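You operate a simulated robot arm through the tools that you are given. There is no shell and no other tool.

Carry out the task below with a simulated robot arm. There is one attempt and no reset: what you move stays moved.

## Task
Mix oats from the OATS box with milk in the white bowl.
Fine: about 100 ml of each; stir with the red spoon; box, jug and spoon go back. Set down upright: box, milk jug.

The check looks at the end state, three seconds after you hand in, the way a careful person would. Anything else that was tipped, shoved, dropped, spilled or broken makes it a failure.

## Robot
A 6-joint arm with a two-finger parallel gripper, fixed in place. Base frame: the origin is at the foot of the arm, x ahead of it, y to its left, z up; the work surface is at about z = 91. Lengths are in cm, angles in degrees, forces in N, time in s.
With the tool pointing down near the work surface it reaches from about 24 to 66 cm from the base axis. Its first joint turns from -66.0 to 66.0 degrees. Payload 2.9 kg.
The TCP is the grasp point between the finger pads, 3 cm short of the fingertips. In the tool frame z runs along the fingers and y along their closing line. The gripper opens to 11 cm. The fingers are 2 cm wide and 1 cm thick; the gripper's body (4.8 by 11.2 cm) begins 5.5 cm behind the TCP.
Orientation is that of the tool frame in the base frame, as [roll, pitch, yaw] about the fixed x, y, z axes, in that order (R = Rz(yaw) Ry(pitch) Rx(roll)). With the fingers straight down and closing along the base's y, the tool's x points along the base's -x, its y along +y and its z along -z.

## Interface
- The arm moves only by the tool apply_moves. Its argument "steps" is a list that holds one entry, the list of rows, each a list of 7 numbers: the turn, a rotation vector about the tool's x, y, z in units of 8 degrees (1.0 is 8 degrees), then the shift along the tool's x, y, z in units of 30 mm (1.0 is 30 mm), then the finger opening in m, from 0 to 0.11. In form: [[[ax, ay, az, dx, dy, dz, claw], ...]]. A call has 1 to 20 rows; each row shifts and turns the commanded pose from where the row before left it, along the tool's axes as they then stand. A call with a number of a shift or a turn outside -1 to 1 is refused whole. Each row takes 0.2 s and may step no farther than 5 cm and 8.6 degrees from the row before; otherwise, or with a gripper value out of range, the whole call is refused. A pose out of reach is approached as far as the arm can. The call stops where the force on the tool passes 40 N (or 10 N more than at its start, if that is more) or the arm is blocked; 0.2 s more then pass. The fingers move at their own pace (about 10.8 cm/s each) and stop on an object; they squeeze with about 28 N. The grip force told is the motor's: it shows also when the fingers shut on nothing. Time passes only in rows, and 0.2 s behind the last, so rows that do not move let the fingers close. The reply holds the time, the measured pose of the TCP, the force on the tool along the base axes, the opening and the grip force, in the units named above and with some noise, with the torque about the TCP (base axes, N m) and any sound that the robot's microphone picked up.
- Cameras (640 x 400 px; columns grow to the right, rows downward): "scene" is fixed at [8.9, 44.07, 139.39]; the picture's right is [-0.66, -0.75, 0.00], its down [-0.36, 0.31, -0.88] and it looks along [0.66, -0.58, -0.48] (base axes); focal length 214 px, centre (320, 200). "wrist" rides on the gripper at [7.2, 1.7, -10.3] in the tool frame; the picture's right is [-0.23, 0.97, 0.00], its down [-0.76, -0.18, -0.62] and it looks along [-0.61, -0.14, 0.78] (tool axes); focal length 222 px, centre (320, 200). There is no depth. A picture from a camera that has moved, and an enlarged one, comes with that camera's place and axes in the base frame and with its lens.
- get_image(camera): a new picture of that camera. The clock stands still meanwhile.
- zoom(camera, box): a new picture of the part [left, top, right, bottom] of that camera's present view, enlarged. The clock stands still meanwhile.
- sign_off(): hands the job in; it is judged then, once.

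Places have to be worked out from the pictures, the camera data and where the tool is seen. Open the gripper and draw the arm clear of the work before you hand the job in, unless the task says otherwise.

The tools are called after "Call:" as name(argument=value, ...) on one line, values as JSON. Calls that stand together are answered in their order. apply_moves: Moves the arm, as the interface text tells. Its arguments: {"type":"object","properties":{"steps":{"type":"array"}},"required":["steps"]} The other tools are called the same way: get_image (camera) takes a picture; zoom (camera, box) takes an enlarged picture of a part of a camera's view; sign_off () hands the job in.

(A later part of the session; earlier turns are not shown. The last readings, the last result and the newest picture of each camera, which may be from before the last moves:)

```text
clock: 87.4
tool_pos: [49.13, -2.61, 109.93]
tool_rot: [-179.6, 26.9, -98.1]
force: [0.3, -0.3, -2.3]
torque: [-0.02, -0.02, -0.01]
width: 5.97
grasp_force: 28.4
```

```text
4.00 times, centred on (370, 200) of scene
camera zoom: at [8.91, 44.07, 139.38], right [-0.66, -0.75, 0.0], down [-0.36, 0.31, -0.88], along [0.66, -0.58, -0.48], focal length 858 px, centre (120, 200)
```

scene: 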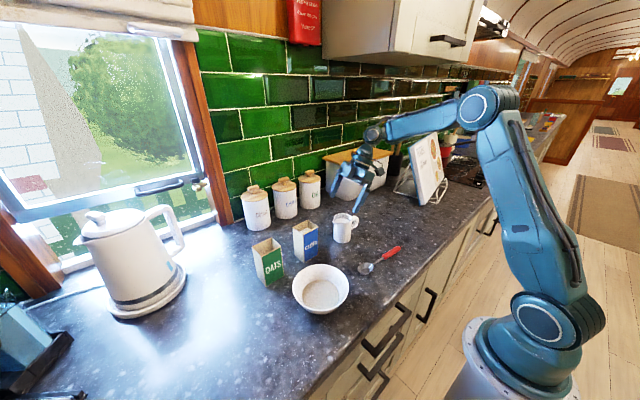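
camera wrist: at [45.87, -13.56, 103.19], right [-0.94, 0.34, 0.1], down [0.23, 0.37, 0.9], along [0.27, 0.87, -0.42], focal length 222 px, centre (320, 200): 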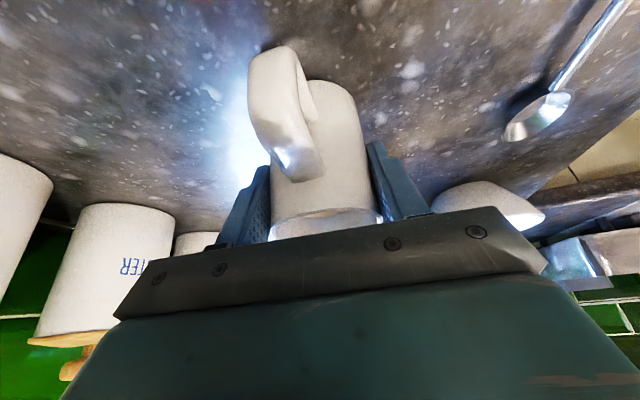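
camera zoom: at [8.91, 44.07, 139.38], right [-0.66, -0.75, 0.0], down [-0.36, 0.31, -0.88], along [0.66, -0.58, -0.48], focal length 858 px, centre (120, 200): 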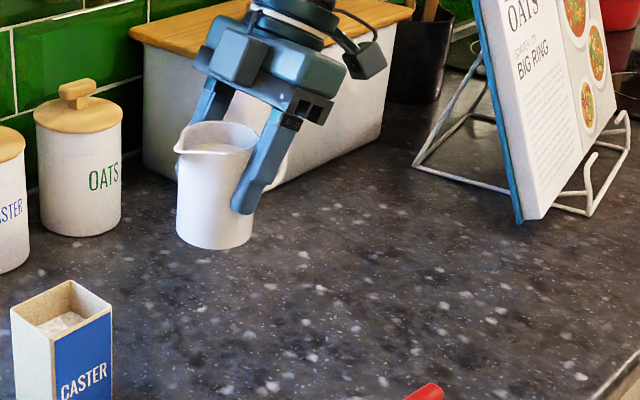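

The jug weighs about 2.9 N and hangs upright. I carry it smoothly to beside the bowl and turn it so the spout points over it.

Call:
apply_moves(steps=[[[0, 0, 0, -0.19, 0.205, 0.127, 0.04], [0, 0, 0, -0.38, 0.41, 0.254, 0.04], [0, 0, 0, -0.4755, 0.5128, 0.317, 0.04], [0, 0, 0, -0.4755, 0.5128, 0.317, 0.04], [0, 0, 0, -0.4755, 0.5128, 0.317, 0.04], [0, 0, 0, -0.4755, 0.5128, 0.317, 0.04], [0, 0, 0, -0.4755, 0.5128, 0.317, 0.04], [0, 0, 0, -0.4755, 0.5128, 0.317, 0.04], [0, 0, 0, -0.4755, 0.5128, 0.317, 0.04], [0, 0, 0, -0.38, 0.41, 0.254, 0.04], [0, 0, 0, -0.19, 0.205, 0.127, 0.04], [-0.23, 0, -0.45, 0, 0, 0, 0.04], [-0.348, 0, -0.682, 0, 0, 0, 0.04], [-0.348, 0, -0.682, 0, 0, 0, 0.04], [-0.348, 0, -0.682, 0, 0, 0, 0.04], [-0.118, 0, -0.232, 0, 0, 0, 0.04], [0, 0, 0, 0, 0, 0, 0.04]]])

Call:
get_image(camera="wrist")

Call:
zoom(camera="scene", box=[240, 180, 420, 330])

```text
clock: 91.0
tool_pos: [37.17, 15.2, 107.9]
tool_rot: [-179.6, 26.8, -73.6]
force: [1.0, -0.1, -3.4]
torque: [-0.01, -0.01, 0.02]
width: 5.96
grasp_force: 28.1
```

```text
taken
camera wrist: at [38.59, 4.09, 113.89], right [-0.99, -0.08, 0.1], down [0.05, 0.43, 0.9], along [-0.11, 0.9, -0.42], focal length 222 px, centre (320, 200)
```

wrist: 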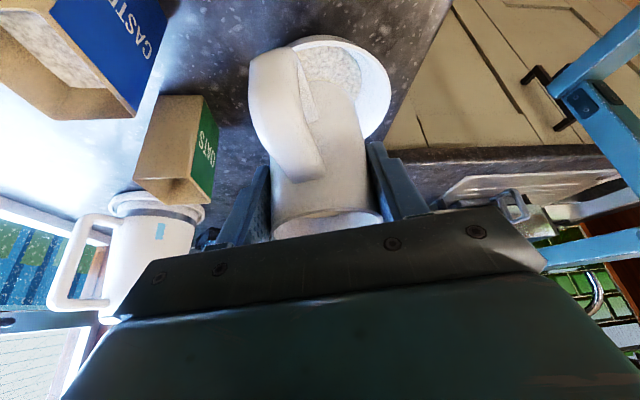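

```text
2.67 times, centred on (330, 255) of scene
camera zoom: at [8.91, 44.07, 139.38], right [-0.66, -0.75, 0.0], down [-0.36, 0.31, -0.88], along [0.66, -0.58, -0.48], focal length 572 px, centre (293, 53)
```

zoom: 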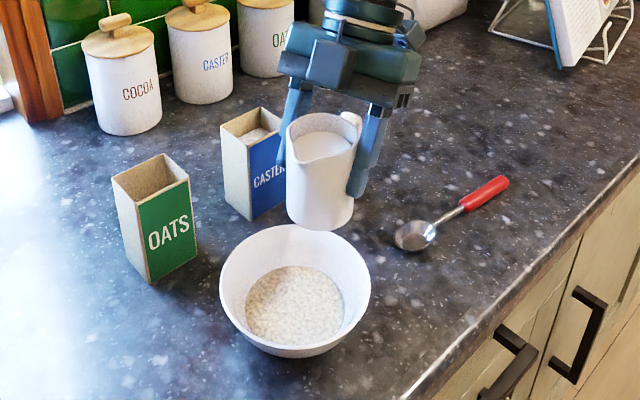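

The spout tip sits right over the bowl centre. I lower by 2.4 cm and begin tilting, 16° first.

Call:
apply_moves(steps=[[[0, 0, 0, 0.18, 0, 0.357, 0.04], [0, 0, 0, 0.18, 0, 0.357, 0.04], [0, 0.5, 0, 0, 0, 0, 0.04], [0, 0.75, 0, 0, 0, 0, 0.04], [0, 0.75, 0, 0, 0, 0, 0.04], [0, 0, 0, 0, 0, 0, 0.04]]])

Call:
zoom(camera="scene", box=[260, 190, 400, 320])

```text
clock: 92.4
tool_pos: [37.21, 15.18, 105.47]
tool_rot: [-179.5, 10.8, -73.8]
force: [0.6, 0.6, -3.0]
torque: [0.01, 0.0, 0.01]
width: 5.93
grasp_force: 28.1
```

```text
3.08 times, centred on (330, 255) of scene
camera zoom: at [8.91, 44.08, 139.38], right [-0.66, -0.75, 0.0], down [-0.36, 0.31, -0.88], along [0.66, -0.58, -0.48], focal length 660 px, centre (289, 31)
```

zoom: 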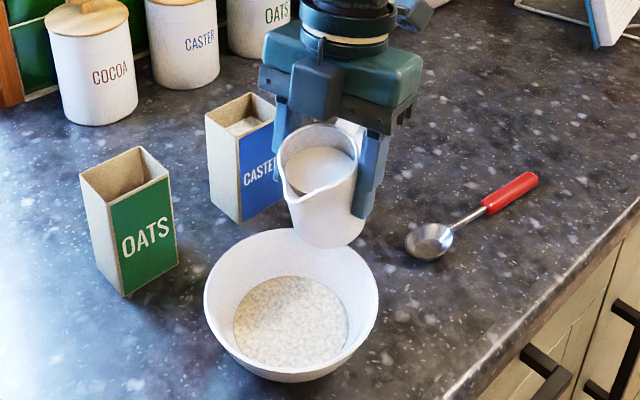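

Not yet pouring. I tilt 8° more.

Call:
apply_moves(steps=[[[0, 0.5, 0, 0, 0, 0, 0.04], [0, 0.5, 0, 0, 0, 0, 0.04], [0, 0, 0, 0, 0, 0, 0.04]]])

Call:
zoom(camera="scene", box=[260, 190, 400, 320])

```text
clock: 93.2
tool_pos: [37.1, 15.18, 105.58]
tool_rot: [-179.7, 2.8, -73.8]
force: [-0.3, 0.5, -2.9]
torque: [-0.01, 0.03, 0.02]
width: 5.95
grasp_force: 28.0
```

```text
3.08 times, centred on (330, 255) of scene
camera zoom: at [8.91, 44.08, 139.38], right [-0.66, -0.75, 0.0], down [-0.36, 0.31, -0.88], along [0.66, -0.58, -0.48], focal length 660 px, centre (289, 31)
```

zoom: 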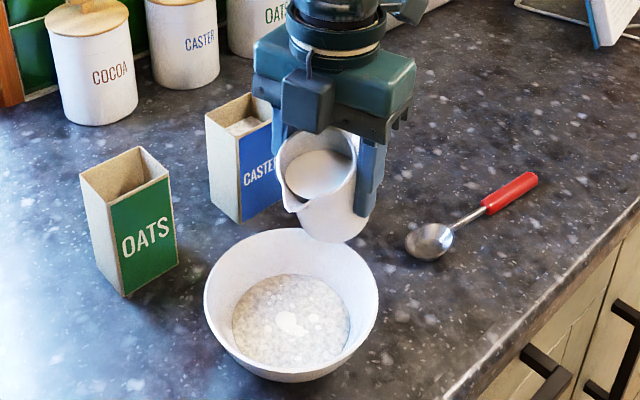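

A first bit of milk went into the bowl. I continue in 6° steps, with a wait and a look each time.

Call:
apply_moves(steps=[[[0, 0.4, 0, 0, 0, 0, 0.04], [0, 0.35, 0, 0, 0, 0, 0.04], [0, 0, 0, 0, 0, 0, 0.04], [0, 0, 0, 0, 0, 0, 0.04], [0, 0, 0, 0, 0, 0, 0.04]]])

Call:
zoom(camera="scene", box=[270, 230, 370, 315])

```text
clock: 94.4
tool_pos: [37.21, 15.16, 105.57]
tool_rot: [-179.7, -3.2, -73.8]
force: [-0.2, -0.3, -2.9]
torque: [0.05, 0.02, 0.02]
width: 5.93
grasp_force: 27.8
```

```text
4.71 times, centred on (320, 272) of scene
camera zoom: at [8.91, 44.07, 139.38], right [-0.66, -0.75, 0.0], down [-0.36, 0.31, -0.88], along [0.66, -0.58, -0.48], focal length 1009 px, centre (320, -141)
```

zoom: 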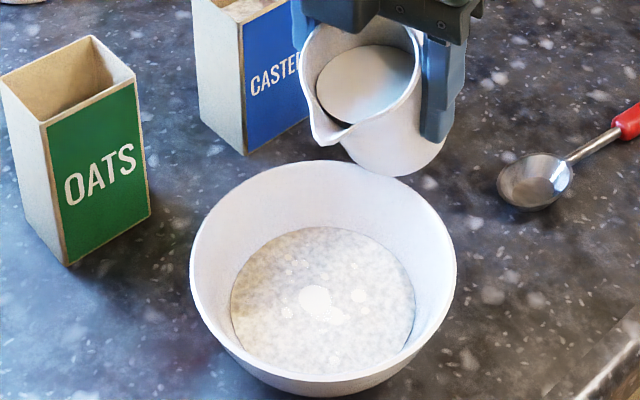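

About 20–25 ml of milk so far by the filled diameter. I tilt 6° more.

Call:
apply_moves(steps=[[[0, 0.4, 0, 0, 0, 0, 0.04], [0, 0.35, 0, 0, 0, 0, 0.04], [0, 0, 0, 0, 0, 0, 0.04], [0, 0, 0, 0, 0, 0, 0.04], [0, 0, 0, 0, 0, 0, 0.04]]])

Call:
zoom(camera="scene", box=[270, 230, 370, 315])

```text
clock: 95.6
tool_pos: [37.25, 15.23, 105.45]
tool_rot: [-179.8, -9.2, -73.9]
force: [0.5, 0.3, -3.2]
torque: [0.04, 0.03, -0.01]
width: 5.92
grasp_force: 27.9
```

```text
4.71 times, centred on (320, 272) of scene
camera zoom: at [8.91, 44.07, 139.38], right [-0.66, -0.75, 0.0], down [-0.36, 0.31, -0.88], along [0.66, -0.58, -0.48], focal length 1009 px, centre (320, -141)
```

zoom: 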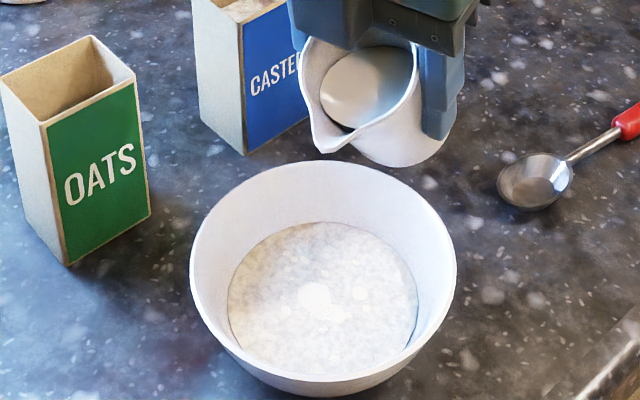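

Now ~40 ml. I tilt 7° more.

Call:
apply_moves(steps=[[[0, 0.45, 0, 0, 0, 0, 0.04], [0, 0.45, 0, 0, 0, 0, 0.04], [0, 0, 0, 0, 0, 0, 0.04], [0, 0, 0, 0, 0, 0, 0.04], [0, 0, 0, 0, 0, 0, 0.04]]])

Call:
zoom(camera="scene", box=[270, 230, 370, 315])

```text
clock: 96.8
tool_pos: [37.2, 15.13, 105.51]
tool_rot: [-179.7, -16.4, -73.9]
force: [0.0, -0.7, -2.5]
torque: [0.06, 0.05, 0.01]
width: 5.93
grasp_force: 27.9
```

```text
4.71 times, centred on (320, 272) of scene
camera zoom: at [8.91, 44.07, 139.38], right [-0.66, -0.75, 0.0], down [-0.36, 0.31, -0.88], along [0.66, -0.58, -0.48], focal length 1009 px, centre (320, -141)
```

zoom: 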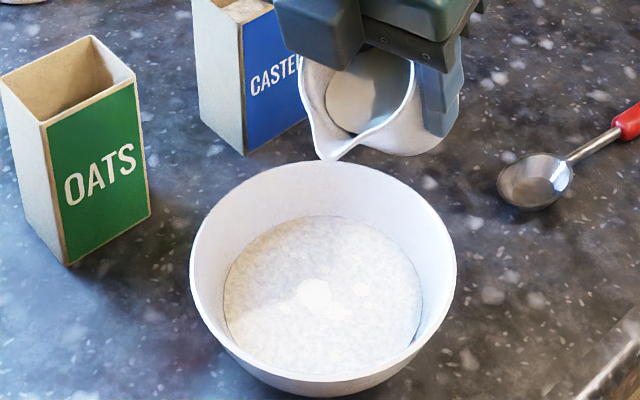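

Roughly 60–65 ml. I tilt 6° more.

Call:
apply_moves(steps=[[[0, 0.4, 0, 0, 0, 0, 0.04], [0, 0.35, 0, 0, 0, 0, 0.04], [0, 0, 0, 0, 0, 0, 0.04], [0, 0, 0, 0, 0, 0, 0.04], [0, 0, 0, 0, 0, 0, 0.04]]])

Call:
zoom(camera="scene", box=[280, 255, 360, 315])

Call:
get_image(camera="wrist")

```text
clock: 98.0
tool_pos: [37.05, 15.18, 105.6]
tool_rot: [-179.6, -22.5, -74.0]
force: [-0.4, -0.1, -1.8]
torque: [0.03, 0.01, -0.02]
width: 5.93
grasp_force: 28.3
```

```text
6.67 times, centred on (320, 285) of scene
camera zoom: at [8.91, 44.07, 139.38], right [-0.66, -0.75, 0.0], down [-0.36, 0.31, -0.88], along [0.66, -0.58, -0.48], focal length 1430 px, centre (320, -367)
```

zoom: 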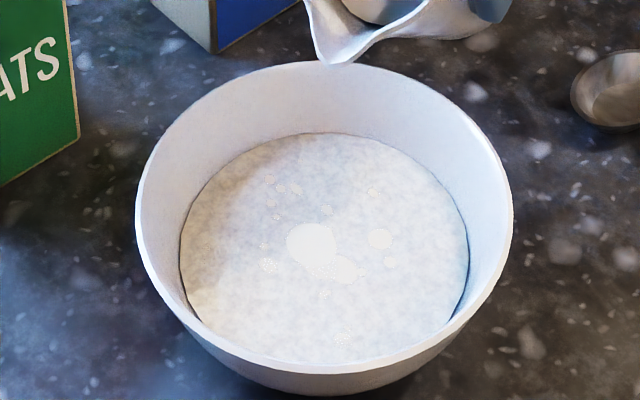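

```text
taken
camera wrist: at [36.22, 12.12, 117.86], right [-0.99, -0.07, -0.09], down [-0.09, 0.95, 0.29], along [0.07, 0.29, -0.95], focal length 222 px, centre (320, 200)
```

wrist: 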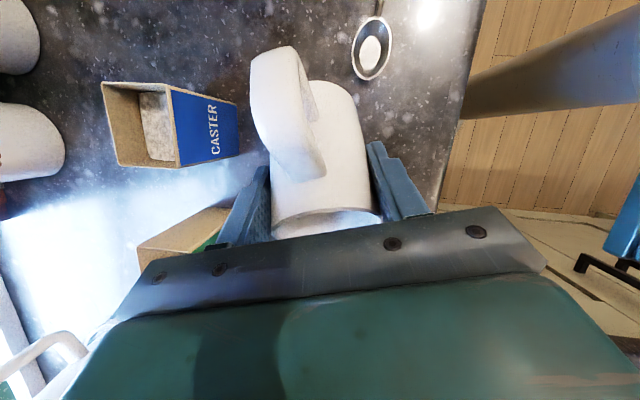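

About 70–80 ml now. I tilt 5° more and take weight readings.

Call:
apply_moves(steps=[[[0, 0.3, 0, 0, 0, 0, 0.04], [0, 0.3, 0, 0, 0, 0, 0.04], [0, 0, 0, 0, 0, 0, 0.04], [0, 0, 0, 0, 0, 0, 0.04], [0, 0, 0, 0, 0, 0, 0.04]]])

Call:
zoom(camera="scene", box=[280, 255, 360, 315])

Call:
apply_moves(steps=[[[0, 0, 0, 0, 0, 0, 0.04]]])

Call:
apply_moves(steps=[[[0, 0, 0, 0, 0, 0, 0.04]]])

Call:
apply_moves(steps=[[[0, 0, 0, 0, 0, 0, 0.04]]])

Call:
apply_moves(steps=[[[0, 0, 0, 0, 0, 0, 0.04]]])

```text
clock: 99.2
tool_pos: [37.16, 15.26, 105.64]
tool_rot: [-179.6, -27.1, -74.0]
force: [-0.5, 0.2, -1.9]
torque: [0.04, -0.01, 0.01]
width: 5.93
grasp_force: 28.1
```

```text
6.67 times, centred on (320, 285) of scene
camera zoom: at [8.91, 44.07, 139.38], right [-0.66, -0.75, 0.0], down [-0.36, 0.31, -0.88], along [0.66, -0.58, -0.48], focal length 1430 px, centre (320, -367)
```

zoom: 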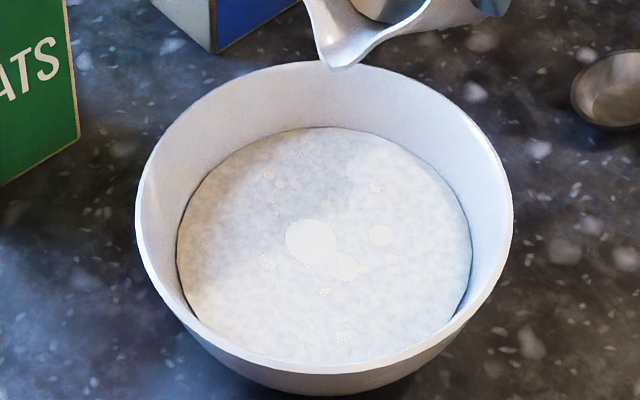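

```text
clock: 99.6
tool_pos: [37.25, 15.14, 105.7]
tool_rot: [-179.7, -27.2, -74.0]
force: [-1.1, -0.1, -2.7]
torque: [0.06, -0.01, 0.01]
width: 5.94
grasp_force: 28.2
```

```text
clock: 100.0
tool_pos: [37.17, 15.15, 105.67]
tool_rot: [-179.6, -27.2, -73.9]
force: [0.3, 0.0, -2.1]
torque: [0.07, 0.04, 0.01]
width: 5.96
grasp_force: 27.8
```

```text
clock: 100.4
tool_pos: [37.29, 15.19, 105.63]
tool_rot: [-179.5, -27.2, -74.0]
force: [0.3, -0.5, -3.4]
torque: [0.05, 0.05, 0.03]
width: 5.96
grasp_force: 27.9
```

```text
clock: 100.8
tool_pos: [37.17, 15.08, 105.72]
tool_rot: [-179.7, -27.1, -74.0]
force: [0.4, -0.6, -2.8]
torque: [0.04, 0.0, -0.01]
width: 5.94
grasp_force: 27.5
```

The tilt model (jug ~140 ml at start, ~40 ml left at 54°) gives ~100 ml and the bowl rise gives ~92 ml, so enough milk is in. I tilt the jug back upright and raise it slightly.

Call:
apply_moves(steps=[[[0, -0.844, 0, 0, 0, 0, 0.04], [0, -0.844, 0, 0, 0, 0, 0.04], [0, -0.844, 0, 0, 0, 0, 0.04], [0, -0.844, 0, 0, 0, 0, 0.04], [0, -0.844, 0, 0, 0, 0, 0.04], [0, -0.844, 0, 0, 0, 0, 0.04], [0, -0.844, 0, 0, 0, 0, 0.04], [0, -0.844, 0, 0, 0, 0, 0.04], [0, 0, 0, -0.18, 0, -0.357, 0.04], [0, 0, 0, -0.18, 0, -0.357, 0.04], [0, 0, 0, 0, 0, 0, 0.04]]])

Call:
zoom(camera="scene", box=[260, 190, 400, 320])

```text
clock: 103.2
tool_pos: [37.09, 15.18, 108.1]
tool_rot: [-179.6, 26.8, -73.6]
force: [0.1, 0.1, -1.4]
torque: [-0.02, 0.0, -0.02]
width: 5.92
grasp_force: 27.7
```

```text
3.08 times, centred on (330, 255) of scene
camera zoom: at [8.91, 44.07, 139.38], right [-0.66, -0.75, 0.0], down [-0.36, 0.31, -0.88], along [0.66, -0.58, -0.48], focal length 660 px, centre (289, 31)
```

zoom: 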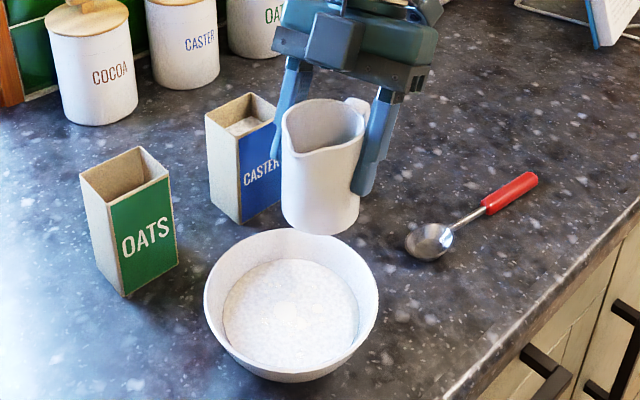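

Upright, no drip. I reverse the turn and the transport back to above the jug's place.

Call:
apply_moves(steps=[[[0.118, 0, 0.232, 0, 0, 0, 0.04], [0.348, 0, 0.682, 0, 0, 0, 0.04], [0.348, 0, 0.682, 0, 0, 0, 0.04], [0.348, 0, 0.682, 0, 0, 0, 0.04], [0.23, 0, 0.45, 0, 0, 0, 0.04], [0, 0, 0, 0.19, -0.205, -0.127, 0.04], [0, 0, 0, 0.38, -0.41, -0.254, 0.04], [0, 0, 0, 0.4755, -0.5128, -0.317, 0.04], [0, 0, 0, 0.4755, -0.5128, -0.317, 0.04], [0, 0, 0, 0.4755, -0.5128, -0.317, 0.04], [0, 0, 0, 0.4755, -0.5128, -0.317, 0.04], [0, 0, 0, 0.4755, -0.5128, -0.317, 0.04], [0, 0, 0, 0.4755, -0.5128, -0.317, 0.04], [0, 0, 0, 0.4755, -0.5128, -0.317, 0.04], [0, 0, 0, 0.38, -0.41, -0.254, 0.04], [0, 0, 0, 0.19, -0.205, -0.127, 0.04], [0, 0, 0, 0, 0, 0, 0.04], [0, 0, 0, 0, 0, 0, 0.04]]])

```text
clock: 107.0
tool_pos: [49.23, -2.89, 109.84]
tool_rot: [-179.6, 27.0, -98.2]
force: [0.0, -0.5, -2.6]
torque: [0.03, -0.02, 0.0]
width: 5.95
grasp_force: 28.3
```

Back above its place. I descend to just above the counter and compare position.

Call:
apply_moves(steps=[[[0, 0, 0, 0.1, 0, 0.2, 0.04], [0, 0, 0, 0.281, 0, 0.548, 0.04], [0, 0, 0, 0.381, 0, 0.748, 0.04], [0, 0, 0, 0.381, 0, 0.748, 0.04], [0, 0, 0, 0.381, 0, 0.748, 0.04], [0, 0, 0, 0.22, 0, 0.43, 0.04], [0, 0, 0, 0.06, 0, 0.12, 0.04], [0, 0, 0, 0, 0, 0, 0.04], [0, 0, 0, 0, 0, 0, 0.04]]])

Call:
zoom(camera="scene", box=[310, 190, 390, 260])

```text
clock: 109.0
tool_pos: [49.16, -2.77, 98.17]
tool_rot: [-179.6, 27.0, -98.0]
force: [0.2, -0.3, -3.1]
torque: [-0.01, 0.01, -0.05]
width: 5.92
grasp_force: 27.9
```

```text
5.71 times, centred on (350, 225) of scene
camera zoom: at [8.91, 44.07, 139.38], right [-0.66, -0.75, 0.0], down [-0.36, 0.31, -0.88], along [0.66, -0.58, -0.48], focal length 1226 px, centre (149, 57)
```

zoom: 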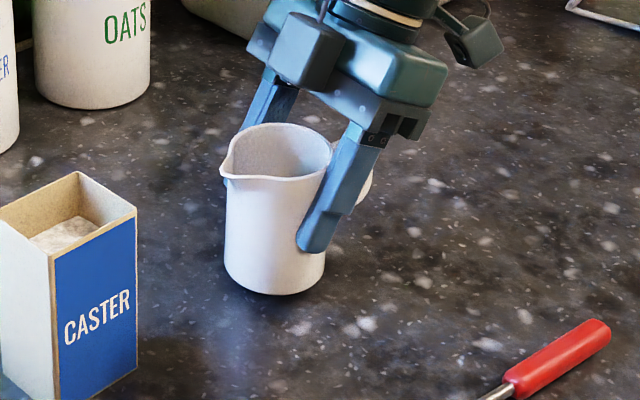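

Still ~0.8 cm above. I lower gently until contact.

Call:
apply_moves(steps=[[[0, 0, 0, 0.06, -0.04, 0.119, 0.04], [0, 0, 0, 0.045, 0, 0.089, 0.04], [0, 0, 0, 0, 0, 0, 0.04]]])

Call:
apply_moves(steps=[[[0, 0, 0, 0.015, 0, 0.03, 0.04], [0, 0, 0, 0, 0, 0, 0.04]]])

```text
clock: 109.8
tool_pos: [49.4, -2.92, 97.38]
tool_rot: [-179.6, 27.0, -98.1]
force: [-0.3, -0.7, -3.1]
torque: [0.02, 0.0, 0.01]
width: 5.9
grasp_force: 28.1
```

```text
clock: 110.4
tool_pos: [49.39, -2.83, 97.35]
tool_rot: [-179.6, 27.0, -98.1]
force: [-3.9, -3.1, 10.3]
torque: [-0.08, 0.54, 0.08]
width: 5.91
grasp_force: 28.2
```

Contact (10 N): the jug stands. I open, wait, and rise straight up.

Call:
apply_moves(steps=[[[0, 0, 0, -0.005, 0, -0.01, 0.05], [0, 0, 0, 0, 0, 0, 0.065], [0, 0, 0, 0, 0, 0, 0.08], [0, 0, 0, 0, 0, 0, 0.11], [0, 0, 0, 0, 0, 0, 0.11], [0, 0, 0, -0.2, 0, -0.4, 0.11], [0, 0, 0, -0.381, 0, -0.748, 0.11], [0, 0, 0, -0.381, 0, -0.748, 0.11], [0, 0, 0, -0.381, 0, -0.748, 0.11], [0, 0, 0, -0.381, 0, -0.748, 0.11], [0, 0, 0, 0, 0, 0, 0.11]]])

Call:
zoom(camera="scene", box=[220, 160, 420, 325])

Call:
get_image(camera="wrist")

```text
clock: 112.8
tool_pos: [49.32, -2.73, 108.81]
tool_rot: [-179.5, 27.0, -98.2]
force: [-0.2, 0.3, 0.8]
torque: [-0.01, -0.01, 0.0]
width: 11.01
grasp_force: 0.0
```

```text
2.42 times, centred on (320, 242) of scene
camera zoom: at [8.9, 44.07, 139.38], right [-0.66, -0.75, 0.0], down [-0.36, 0.31, -0.88], along [0.66, -0.58, -0.48], focal length 520 px, centre (320, 97)
```

zoom: 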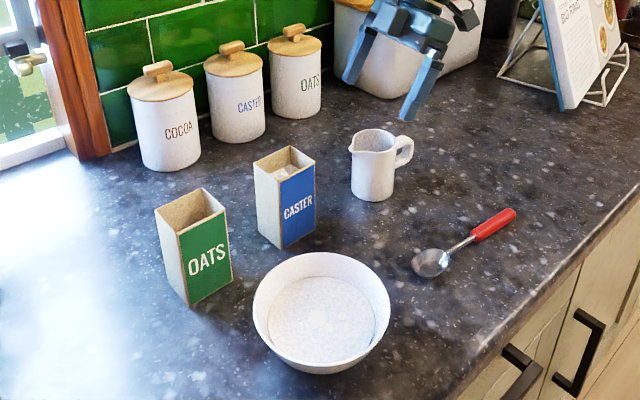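

```text
taken
camera wrist: at [45.92, -13.46, 114.65], right [-0.93, 0.34, 0.1], down [0.23, 0.37, 0.9], along [0.27, 0.87, -0.42], focal length 222 px, centre (320, 200)
```

wrist: 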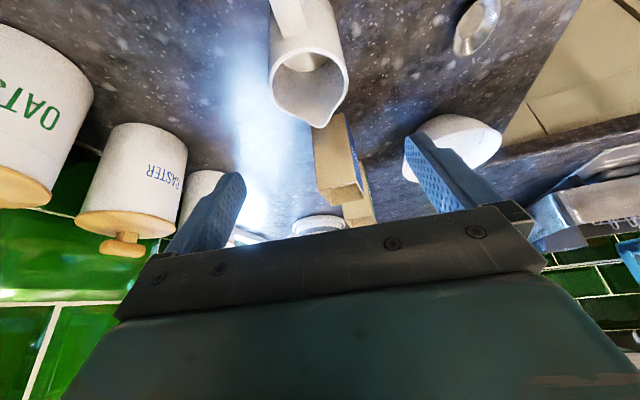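

Everything stands in its place and the bowl holds oats and milk. Now the spoon: I level the tool and move above the spoon's red handle to look.

Call:
apply_moves(steps=[[[0, 0.844, 0, 0, 0, 0, 0.11], [0, 0.844, 0, 0, 0, 0, 0.11], [0, 0.844, 0, 0, 0, 0, 0.11], [0, 0.844, 0, 0, 0, 0, 0.11], [0, 0, 0, 0.383, 0.817, 0, 0.11], [0, 0, 0, 0.383, 0.817, 0, 0.11], [0, 0, 0, 0.383, 0.817, 0, 0.11], [0, 0, 0, 0.383, 0.817, 0, 0.11], [0, 0, 0, 0.383, 0.817, 0, 0.11], [0, 0, 0, 0.383, 0.817, 0, 0.11], [0, 0, 0, 0, 0, 0, 0.11], [0, 0, 0, 0, 0, 0, 0.11]]])

Call:
get_image(camera="wrist")

Call:
zoom(camera="scene", box=[340, 220, 430, 300])

```text
clock: 115.4
tool_pos: [33.74, -7.55, 108.58]
tool_rot: [-179.5, 0.0, -98.3]
force: [-0.1, 0.5, 0.2]
torque: [-0.01, 0.01, 0.0]
width: 11.01
grasp_force: 0.1
```

```text
taken
camera wrist: at [30.81, -14.35, 118.97], right [-0.93, 0.37, -0.01], down [0.28, 0.73, 0.62], along [0.23, 0.58, -0.78], focal length 222 px, centre (320, 200)
```

wrist: 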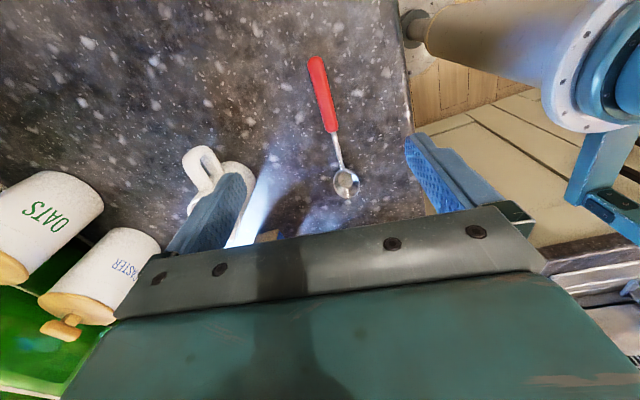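

```text
5.00 times, centred on (385, 260) of scene
camera zoom: at [8.9, 44.07, 139.38], right [-0.66, -0.75, 0.0], down [-0.36, 0.31, -0.88], along [0.66, -0.58, -0.48], focal length 1072 px, centre (-5, -100)
```

zoom: 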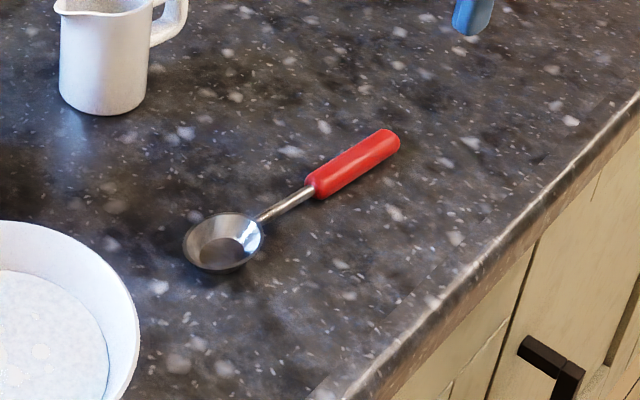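

The spoon lies with its handle from about (32.4, -11.5) to (33, -3.5), heading 85°; its cup is at about (34, 4.4). I align with it, and descend around the handle's middle.

Call:
apply_moves(steps=[[[0, 0, -0.39, 0, 0.33, 0, 0.07], [0, 0, 0, 0, 0, 0.9, 0.07], [0, 0, 0, 0, 0, 0.9, 0.07], [0, 0, 0, 0, 0, 0.9, 0.07], [0, 0, 0, 0, 0, 0.9, 0.07], [0, 0, 0, 0, 0, 0.5, 0.07], [0, 0, 0, 0, 0, 0.3, 0.07], [0, 0, 0, 0, 0, 0.15, 0.07], [0, 0, 0, 0, 0, 0, 0.07], [0, 0, 0, 0, 0, 0, 0.07]]])

Call:
get_image(camera="wrist")

Call:
zoom(camera="scene", box=[340, 200, 440, 290])

```text
clock: 117.6
tool_pos: [32.85, -7.19, 94.93]
tool_rot: [-179.6, 0.0, -95.2]
force: [-0.8, 0.5, 0.6]
torque: [0.02, 0.03, 0.01]
width: 6.98
grasp_force: 0.1
```

```text
taken
camera wrist: at [30.34, -14.26, 105.22], right [-0.95, 0.31, -0.01], down [0.24, 0.74, 0.62], along [0.2, 0.59, -0.78], focal length 222 px, centre (320, 200)
```

wrist: 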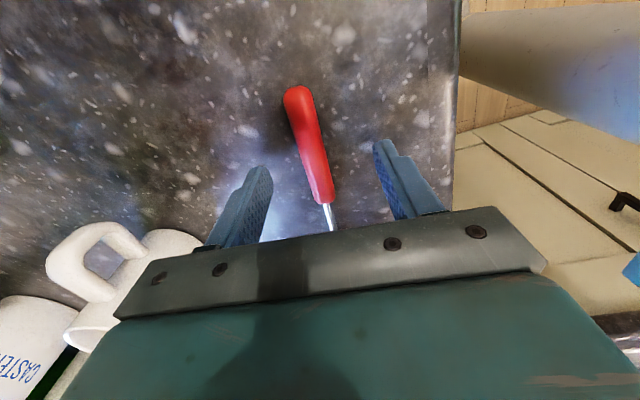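

```text
4.44 times, centred on (390, 245) of scene
camera zoom: at [8.9, 44.07, 139.38], right [-0.66, -0.75, 0.0], down [-0.36, 0.31, -0.88], along [0.66, -0.58, -0.48], focal length 953 px, centre (9, 0)
```

zoom: 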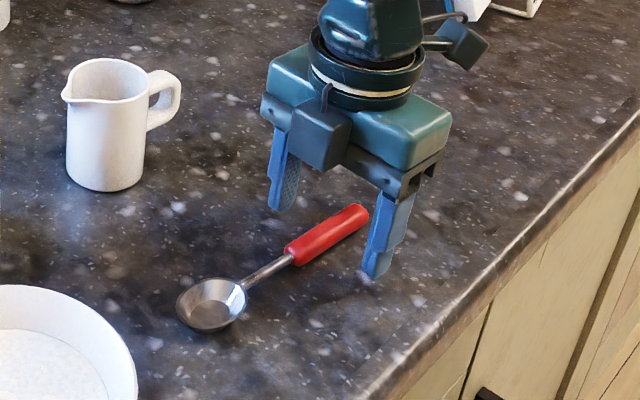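

The handle lies between the fingers. I lower 4 mm more and close.

Call:
apply_moves(steps=[[[0, 0, 0, 0, 0, 0.13, 0.07], [0, 0, 0, 0, 0, 0, 0.04], [0, 0, 0, 0, 0, 0, 0.02], [0, 0, 0, 0, 0, 0, 0.0], [0, 0, 0, 0, 0, 0, 0.0], [0, 0, 0, 0, 0, 0, 0.0]]])

Call:
zoom(camera="scene", box=[340, 200, 440, 290])

```text
clock: 119.0
tool_pos: [32.86, -7.29, 94.55]
tool_rot: [-179.6, 0.0, -95.3]
force: [0.0, -0.4, 0.1]
torque: [-0.01, 0.02, -0.01]
width: 1.58
grasp_force: 28.1
```

```text
4.44 times, centred on (390, 245) of scene
camera zoom: at [8.9, 44.07, 139.38], right [-0.66, -0.75, 0.0], down [-0.36, 0.31, -0.88], along [0.66, -0.58, -0.48], focal length 953 px, centre (9, 0)
```

zoom: 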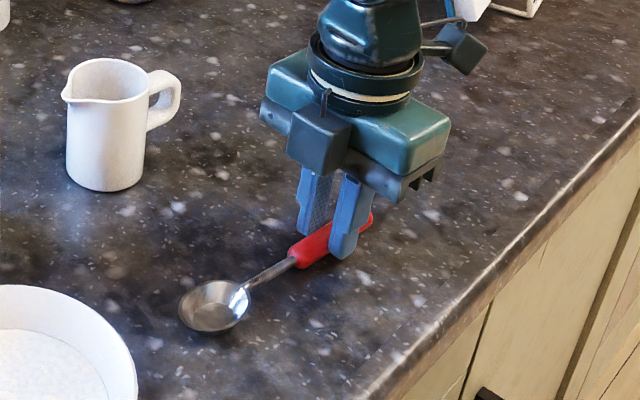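

Gripped (1.58 cm, 28 N) at (32.86, -7.29, 94.55), yaw -95.3. I lift 17 cm.

Call:
apply_moves(steps=[[[0, 0, 0, 0, 0, -0.3, 0.0], [0, 0, 0, 0, 0, -0.9, 0.0], [0, 0, 0, 0, 0, -0.95, 0.0], [0, 0, 0, 0, 0, -0.95, 0.0], [0, 0, 0, 0, 0, -0.95, 0.0], [0, 0, 0, 0, 0, -0.95, 0.0], [0, 0, 0, 0, 0, -0.7, 0.0], [0, 0, 0, 0, 0, 0, 0.0]]])

Call:
get_image(camera="scene")

Call:
get_image(camera="wrist")

```text
clock: 120.8
tool_pos: [32.82, -7.17, 111.6]
tool_rot: [-179.6, 0.0, -95.1]
force: [-0.1, -0.1, -0.6]
torque: [-0.02, -0.02, 0.03]
width: 1.6
grasp_force: 27.5
```

```text
taken
```

scene: 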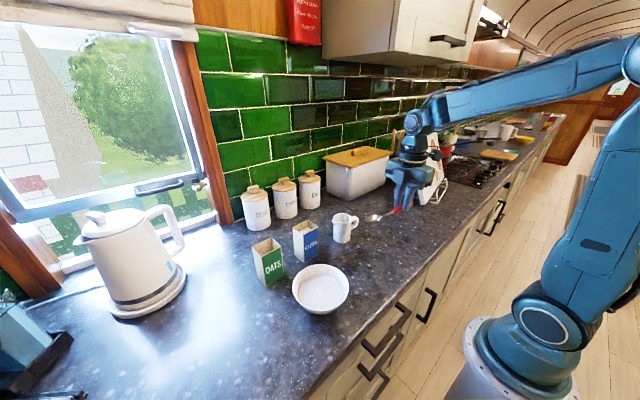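

```text
taken
camera wrist: at [30.2, -14.24, 121.94], right [-0.95, 0.31, -0.01], down [0.24, 0.74, 0.62], along [0.2, 0.59, -0.78], focal length 222 px, centre (320, 200)
```

wrist: 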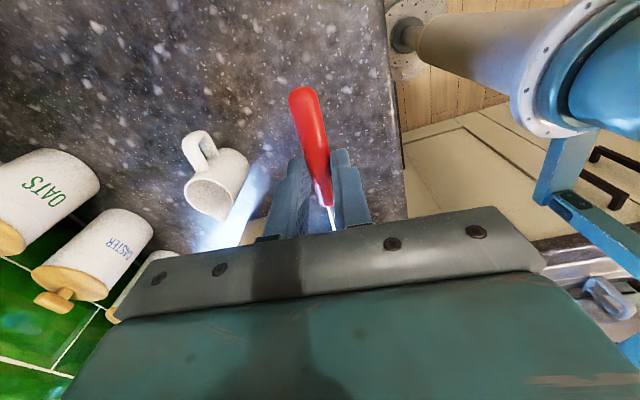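

The spoon is held firmly. I turn it to point away from the wrist (heading 128°) and carry it above the bowl.

Call:
apply_moves(steps=[[[0, 0, -0.9, 0, 0, 0, 0.0], [0, 0, -0.9, 0, 0, 0, 0.0], [0, 0, -0.9, 0, 0, 0, 0.0], [0, 0, -0.9, 0, 0, 0, 0.0], [0, 0, -0.9, 0, 0, 0, 0.0], [0, 0, -0.9, 0, 0, 0, 0.0], [0, 0, 0, -0.676, -0.711, -0.126, 0.0], [0, 0, 0, -0.676, -0.711, -0.126, 0.0], [0, 0, 0, -0.676, -0.711, -0.126, 0.0], [0, 0, 0, -0.676, -0.711, -0.126, 0.0], [0, 0, 0, -0.676, -0.711, -0.126, 0.0], [0, 0, 0, -0.676, -0.711, -0.126, 0.0], [0, 0, 0, -0.676, -0.711, -0.126, 0.0], [0, 0, 0, -0.676, -0.711, -0.126, 0.0], [0, 0, 0, -0.676, -0.711, -0.126, 0.0], [0, 0, 0, 0, 0, 0, 0.0]]])

Call:
apply_moves(steps=[[[0, 0.875, 0, 0, 0, 0, 0.0], [0, 0.875, 0, 0, 0, 0, 0.0], [0, 0.875, 0, 0, 0, 0, 0.0], [0, 0.875, 0, 0, 0, 0, 0.0], [0, 0, 0, 0, 0, 0, 0.0]]])

Call:
get_image(camera="scene")

```text
clock: 124.2
tool_pos: [36.67, 18.86, 115.17]
tool_rot: [-179.7, -0.4, -52.0]
force: [-0.3, 0.1, -0.1]
torque: [0.0, -0.01, -0.01]
width: 1.6
grasp_force: 27.9
```

```text
clock: 125.4
tool_pos: [36.66, 18.89, 115.17]
tool_rot: [-179.7, -28.4, -52.1]
force: [-0.4, 0.5, -0.3]
torque: [-0.04, -0.02, -0.04]
width: 1.61
grasp_force: 27.8
```

```text
taken
```

scene: 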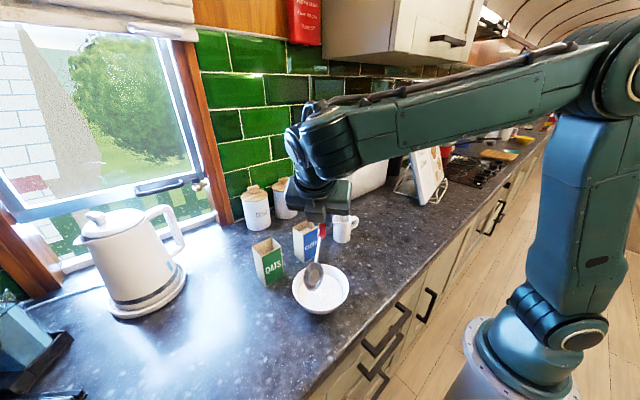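

Tilting works as planned so far (28°). I continue to about 70° above the bowl.

Call:
apply_moves(steps=[[[0, 0.875, 0, 0, 0, 0, 0.0], [0, 0.875, 0, 0, 0, 0, 0.0], [0, 0.875, 0, 0, 0, 0, 0.0], [0, 0.875, 0, 0, 0, 0, 0.0], [0, 0.875, 0, 0, 0, 0, 0.0], [0, 0.875, 0, 0, 0, 0, 0.0], [0, 0, 0, 0, 0, 0, 0.0]]])

Call:
zoom(camera="scene", box=[250, 190, 400, 320])

Call:
get_image(camera="wrist")

```text
clock: 127.0
tool_pos: [38.05, 14.54, 110.37]
tool_rot: [-178.8, -69.8, -52.7]
force: [0.4, 0.2, -0.8]
torque: [-0.01, 0.01, 0.02]
width: 1.6
grasp_force: 27.8
out of reach, approached as far as the arm can: row 4, 5, 6
```

```text
3.08 times, centred on (325, 255) of scene
camera zoom: at [8.9, 44.07, 139.38], right [-0.66, -0.75, 0.0], down [-0.36, 0.31, -0.88], along [0.66, -0.58, -0.48], focal length 660 px, centre (305, 31)
```

zoom: 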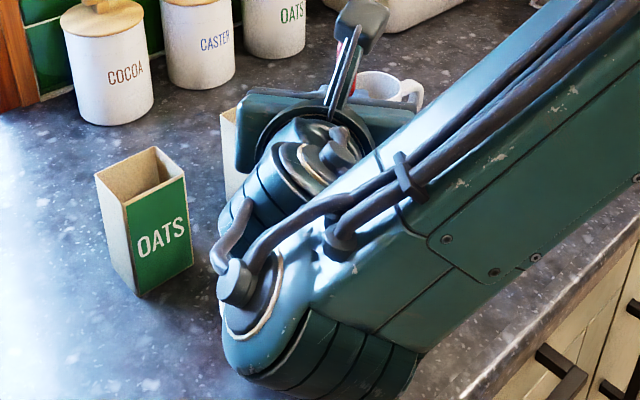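

```text
taken
camera wrist: at [32.21, 19.17, 120.73], right [-0.81, -0.54, -0.22], down [-0.39, 0.78, -0.5], along [0.44, -0.32, -0.84], focal length 222 px, centre (320, 200)
```

wrist: 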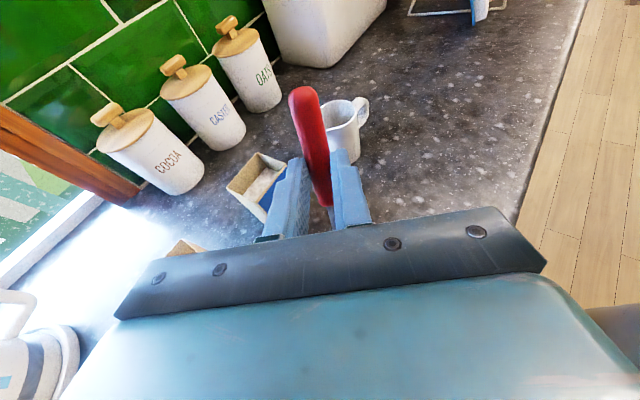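

The wrist came too close to the base at 70°, so the TCP drifted; the spoon tip is inside the bowl's outline just above its contents. I go back to a 49° tilt, which was reachable.

Call:
apply_moves(steps=[[[0, -0.875, 0, 0.2, 0, 0, 0.0], [0, -0.875, 0, 0.2, 0, 0, 0.0], [0, -0.875, 0, 0.2, 0, 0, 0.0], [0, 0, 0, 0, 0, 0, 0.0]]])

Call:
zoom(camera="scene", box=[250, 190, 400, 320])

```text
clock: 128.0
tool_pos: [38.5, 14.07, 111.99]
tool_rot: [-179.6, -49.1, -52.3]
force: [0.2, -0.9, -0.3]
torque: [0.0, -0.01, 0.0]
width: 1.6
grasp_force: 28.3
```

```text
3.08 times, centred on (325, 255) of scene
camera zoom: at [8.9, 44.07, 139.38], right [-0.66, -0.75, 0.0], down [-0.36, 0.31, -0.88], along [0.66, -0.58, -0.48], focal length 660 px, centre (305, 31)
```

zoom: 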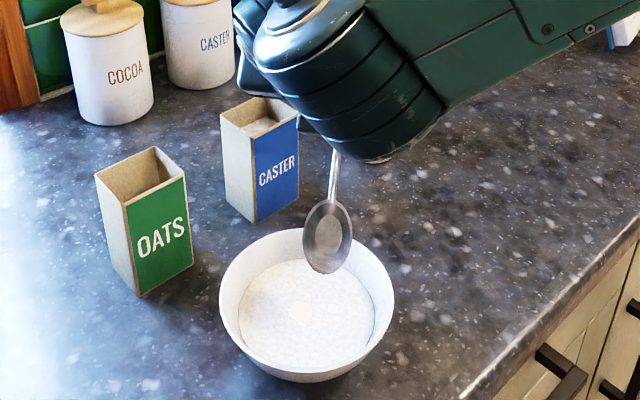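

The cup is where I compute it, about (35, 18.7, 101.6). I centre it over the bowl and lower it into the mix, lowest point to about z 93.

Call:
apply_moves(steps=[[[0, 0, 0, -0.24, -0.527, -0.275, 0.0], [0, 0, 0, -0.466, 0, 0.404, 0.0], [0, 0, 0, -0.466, 0, 0.404, 0.0], [0, 0, 0, -0.466, 0, 0.404, 0.0], [0, 0, 0, -0.466, 0, 0.404, 0.0], [0, 0, 0, 0, 0, 0, 0.0]]])

Call:
zoom(camera="scene", box=[250, 190, 400, 320])

Call:
get_image(camera="wrist")

```text
clock: 129.4
tool_pos: [39.26, 15.77, 104.84]
tool_rot: [-179.6, -49.4, -52.4]
force: [1.1, -0.3, 0.2]
torque: [0.01, -0.05, -0.03]
width: 1.59
grasp_force: 27.7
```

```text
3.08 times, centred on (325, 255) of scene
camera zoom: at [8.9, 44.07, 139.38], right [-0.66, -0.75, 0.0], down [-0.36, 0.31, -0.88], along [0.66, -0.58, -0.48], focal length 660 px, centre (305, 31)
```

zoom: 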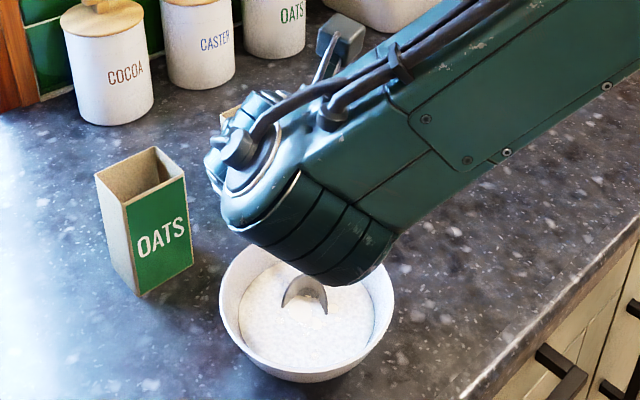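

```text
taken
camera wrist: at [35.94, 17.18, 116.95], right [-0.86, -0.48, -0.18], down [-0.46, 0.87, -0.17], along [0.24, -0.07, -0.97], focal length 222 px, centre (320, 200)
```

wrist: 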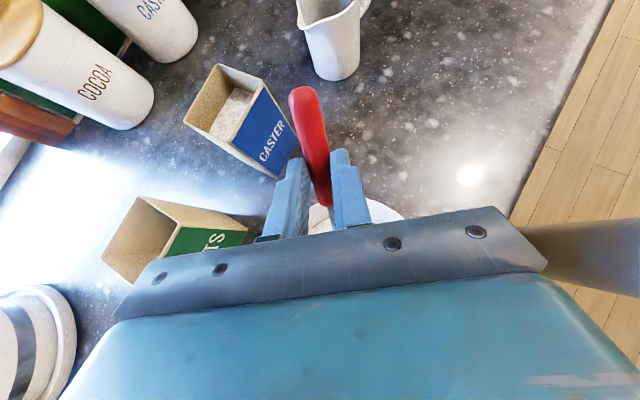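

The cup is in the mix and nothing presses. I stir one circle of 1.6 cm radius and check.

Call:
apply_moves(steps=[[[0, 0, 0, 0, 0.27, 0, 0.0], [0, 0, 0, 0, 0.263, 0, 0.0], [0, 0, 0, 0.175, -0.071, 0.202, 0.0], [0, 0, 0, 0.128, -0.195, 0.147, 0.0], [0, 0, 0, 0.0465, -0.267, 0.0537, 0.0], [0, 0, 0, -0.0465, -0.267, -0.0537, 0.0], [0, 0, 0, -0.128, -0.195, -0.147, 0.0], [0, 0, 0, -0.175, -0.071, -0.202, 0.0], [0, 0, 0, -0.175, 0.071, -0.202, 0.0], [0, 0, 0, -0.128, 0.195, -0.147, 0.0], [0, 0, 0, -0.0465, 0.267, -0.0537, 0.0], [0, 0, 0, 0.0465, 0.267, 0.0537, 0.0], [0, 0, 0, 0.128, 0.195, 0.147, 0.0], [0, 0, 0, 0.175, 0.071, 0.202, 0.0]]])

Call:
zoom(camera="scene", box=[250, 190, 400, 320])

```text
clock: 132.4
tool_pos: [37.81, 14.78, 104.49]
tool_rot: [-179.6, -49.3, -52.2]
force: [-0.1, -0.3, -0.4]
torque: [-0.02, -0.03, 0.01]
width: 1.59
grasp_force: 27.9
```

```text
3.08 times, centred on (325, 255) of scene
camera zoom: at [8.9, 44.07, 139.39], right [-0.66, -0.75, 0.0], down [-0.36, 0.31, -0.88], along [0.66, -0.58, -0.48], focal length 660 px, centre (305, 31)
```

zoom: 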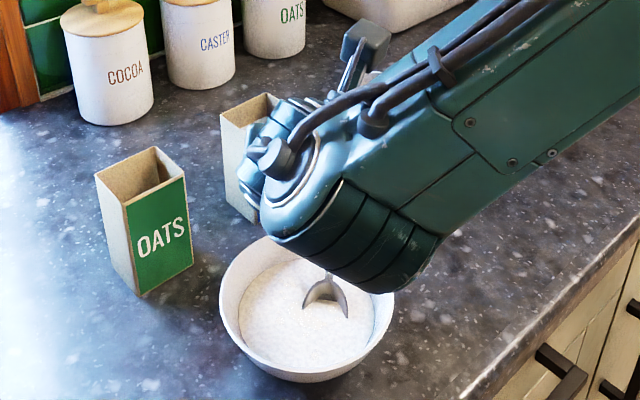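

Stirring goes freely and the bowl hasn't moved. I stir three more circles.

Call:
apply_moves(steps=[[[0, 0, 0, 0.175, -0.071, 0.202, 0.0], [0, 0, 0, 0.128, -0.195, 0.147, 0.0], [0, 0, 0, 0.0465, -0.267, 0.0537, 0.0], [0, 0, 0, -0.0465, -0.267, -0.0537, 0.0], [0, 0, 0, -0.128, -0.195, -0.147, 0.0], [0, 0, 0, -0.175, -0.071, -0.202, 0.0], [0, 0, 0, -0.175, 0.071, -0.202, 0.0], [0, 0, 0, -0.128, 0.195, -0.147, 0.0], [0, 0, 0, -0.0465, 0.267, -0.0537, 0.0], [0, 0, 0, 0.0465, 0.267, 0.0537, 0.0], [0, 0, 0, 0.128, 0.195, 0.147, 0.0], [0, 0, 0, 0.175, 0.071, 0.202, 0.0], [0, 0, 0, 0.175, -0.071, 0.202, 0.0], [0, 0, 0, 0.128, -0.195, 0.147, 0.0], [0, 0, 0, 0.0465, -0.267, 0.0537, 0.0], [0, 0, 0, -0.0465, -0.267, -0.0537, 0.0], [0, 0, 0, -0.128, -0.195, -0.147, 0.0], [0, 0, 0, -0.175, -0.071, -0.202, 0.0]]])

Call:
apply_moves(steps=[[[0, 0, 0, -0.175, 0.071, -0.202, 0.0], [0, 0, 0, -0.128, 0.195, -0.147, 0.0], [0, 0, 0, -0.0465, 0.267, -0.0537, 0.0], [0, 0, 0, 0.0465, 0.267, 0.0537, 0.0], [0, 0, 0, 0.128, 0.195, 0.147, 0.0], [0, 0, 0, 0.175, 0.071, 0.202, 0.0], [0, 0, 0, 0.175, -0.071, 0.202, 0.0], [0, 0, 0, 0.128, -0.195, 0.147, 0.0], [0, 0, 0, 0.0465, -0.267, 0.0537, 0.0], [0, 0, 0, -0.0465, -0.267, -0.0537, 0.0], [0, 0, 0, -0.128, -0.195, -0.147, 0.0], [0, 0, 0, -0.175, -0.071, -0.202, 0.0], [0, 0, 0, -0.175, 0.071, -0.202, 0.0], [0, 0, 0, -0.128, 0.195, -0.147, 0.0], [0, 0, 0, -0.0465, 0.267, -0.0537, 0.0], [0, 0, 0, 0.0465, 0.267, 0.0537, 0.0], [0, 0, 0, 0.128, 0.195, 0.147, 0.0], [0, 0, 0, 0.175, 0.071, 0.202, 0.0]]])

Call:
zoom(camera="scene", box=[270, 230, 370, 315])

```text
clock: 136.2
tool_pos: [40.42, 16.68, 104.47]
tool_rot: [-179.7, -49.3, -52.3]
force: [-0.8, 0.1, -0.2]
torque: [-0.03, -0.02, 0.03]
width: 1.58
grasp_force: 28.0
```

```text
clock: 140.0
tool_pos: [37.88, 14.94, 104.66]
tool_rot: [-179.6, -49.1, -52.3]
force: [0.3, 0.4, 0.4]
torque: [-0.01, 0.0, 0.01]
width: 1.58
grasp_force: 28.5
```

```text
4.71 times, centred on (320, 272) of scene
camera zoom: at [8.9, 44.07, 139.39], right [-0.66, -0.75, 0.0], down [-0.36, 0.31, -0.88], along [0.66, -0.58, -0.48], focal length 1009 px, centre (320, -141)
```

zoom: 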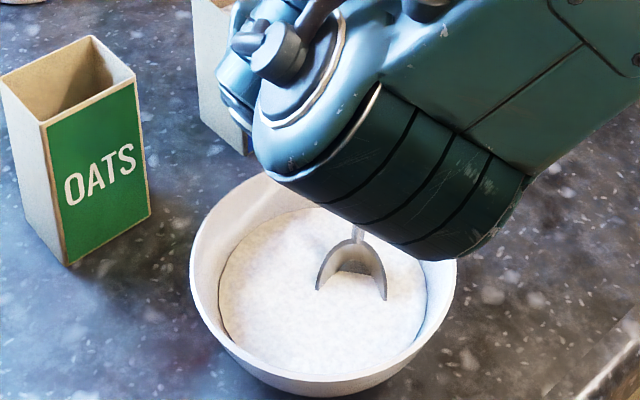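

The mix looks uniform. I recentre and lift the spoon slowly, letting it drip over the bowl.

Call:
apply_moves(steps=[[[0, 0, 0, 0, -0.27, 0, 0.0], [0, 0, 0, 0, -0.263, 0, 0.0], [0, 0, 0, 0.233, 0, -0.202, 0.0], [0, 0, 0, 0.466, 0, -0.404, 0.0], [0, 0, 0, 0.466, 0, -0.404, 0.0], [0, 0, 0, 0.466, 0, -0.404, 0.0], [0, 0, 0, 0.233, 0, -0.202, 0.0], [0, 0, 0, 0, 0, 0, 0.0], [0, 0, 0, 0, 0, 0, 0.0], [0, 0, 0, 0, 0, 0, 0.0], [0, 0, 0, 0, 0, 0, 0.0], [0, 0, 0, 0, 0, 0, 0.0], [0, 0, 0, 0, 0, 0, 0.0]]])

Call:
zoom(camera="scene", box=[270, 220, 370, 315])

```text
clock: 142.8
tool_pos: [39.09, 15.81, 112.18]
tool_rot: [-179.6, -49.3, -52.2]
force: [0.3, 0.2, -0.7]
torque: [0.01, -0.03, -0.02]
width: 1.57
grasp_force: 27.2
```

```text
4.21 times, centred on (320, 268) of scene
camera zoom: at [8.9, 44.07, 139.38], right [-0.66, -0.75, 0.0], down [-0.36, 0.31, -0.88], along [0.66, -0.58, -0.48], focal length 903 px, centre (320, -84)
```

zoom: 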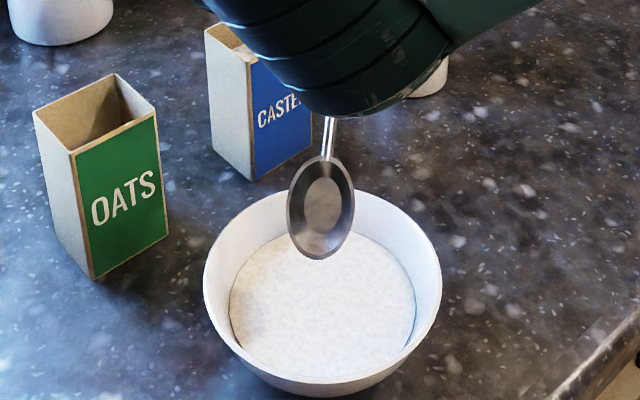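

The spoon is empty and clean and the bowl is undisturbed. I level the spoon and carry it back over its place.

Call:
apply_moves(steps=[[[0, -0.879, 0, 0, 0, 0, 0.0], [0, -0.879, 0, 0, 0, 0, 0.0], [0, -0.879, 0, 0, 0, 0, 0.0], [0, -0.879, 0, 0, 0, 0, 0.0], [0, -0.879, 0, 0, 0, 0, 0.0], [0, -0.879, 0, 0, 0, 0, 0.0], [0, -0.879, 0, 0, 0, 0, 0.0], [0, 0, 0, 0.596, 0.794, 0.025, 0.0], [0, 0, 0, 0.596, 0.794, 0.025, 0.0], [0, 0, 0, 0.596, 0.794, 0.025, 0.0], [0, 0, 0, 0.596, 0.794, 0.025, 0.0], [0, 0, 0, 0.596, 0.794, 0.025, 0.0], [0, 0, 0, 0.596, 0.794, 0.025, 0.0], [0, 0, 0, 0.596, 0.794, 0.025, 0.0], [0, 0, 0, 0.596, 0.794, 0.025, 0.0]]])

Call:
apply_moves(steps=[[[0, 0, 0.9, 0, 0, 0, 0.0], [0, 0, 0.9, 0, 0, 0, 0.0], [0, 0, 0.9, 0, 0, 0, 0.0], [0, 0, 0.9, 0, 0, 0, 0.0], [0, 0, 0.9, 0, 0, 0, 0.0], [0, 0, 0.9, 0, 0, 0, 0.0], [0, 0, 0, 0, 0, 0, 0.0], [0, 0, 0, 0, 0, 0, 0.0]]])

Call:
get_image(camera="scene")

```text
clock: 146.0
tool_pos: [33.06, -7.19, 111.16]
tool_rot: [-179.7, -0.1, -51.9]
force: [0.1, -0.4, -1.1]
torque: [-0.02, -0.03, 0.01]
width: 1.59
grasp_force: 28.1
```

```text
clock: 147.8
tool_pos: [33.0, -7.15, 111.28]
tool_rot: [-179.9, 0.0, -95.3]
force: [-0.9, -0.1, 0.0]
torque: [-0.01, 0.01, 0.0]
width: 1.59
grasp_force: 27.8
```

```text
taken
```

scene: 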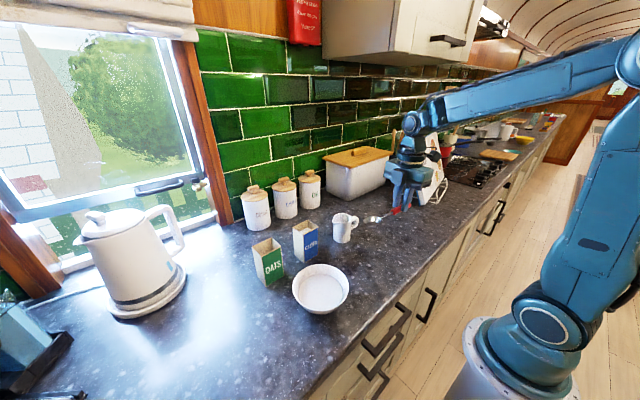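

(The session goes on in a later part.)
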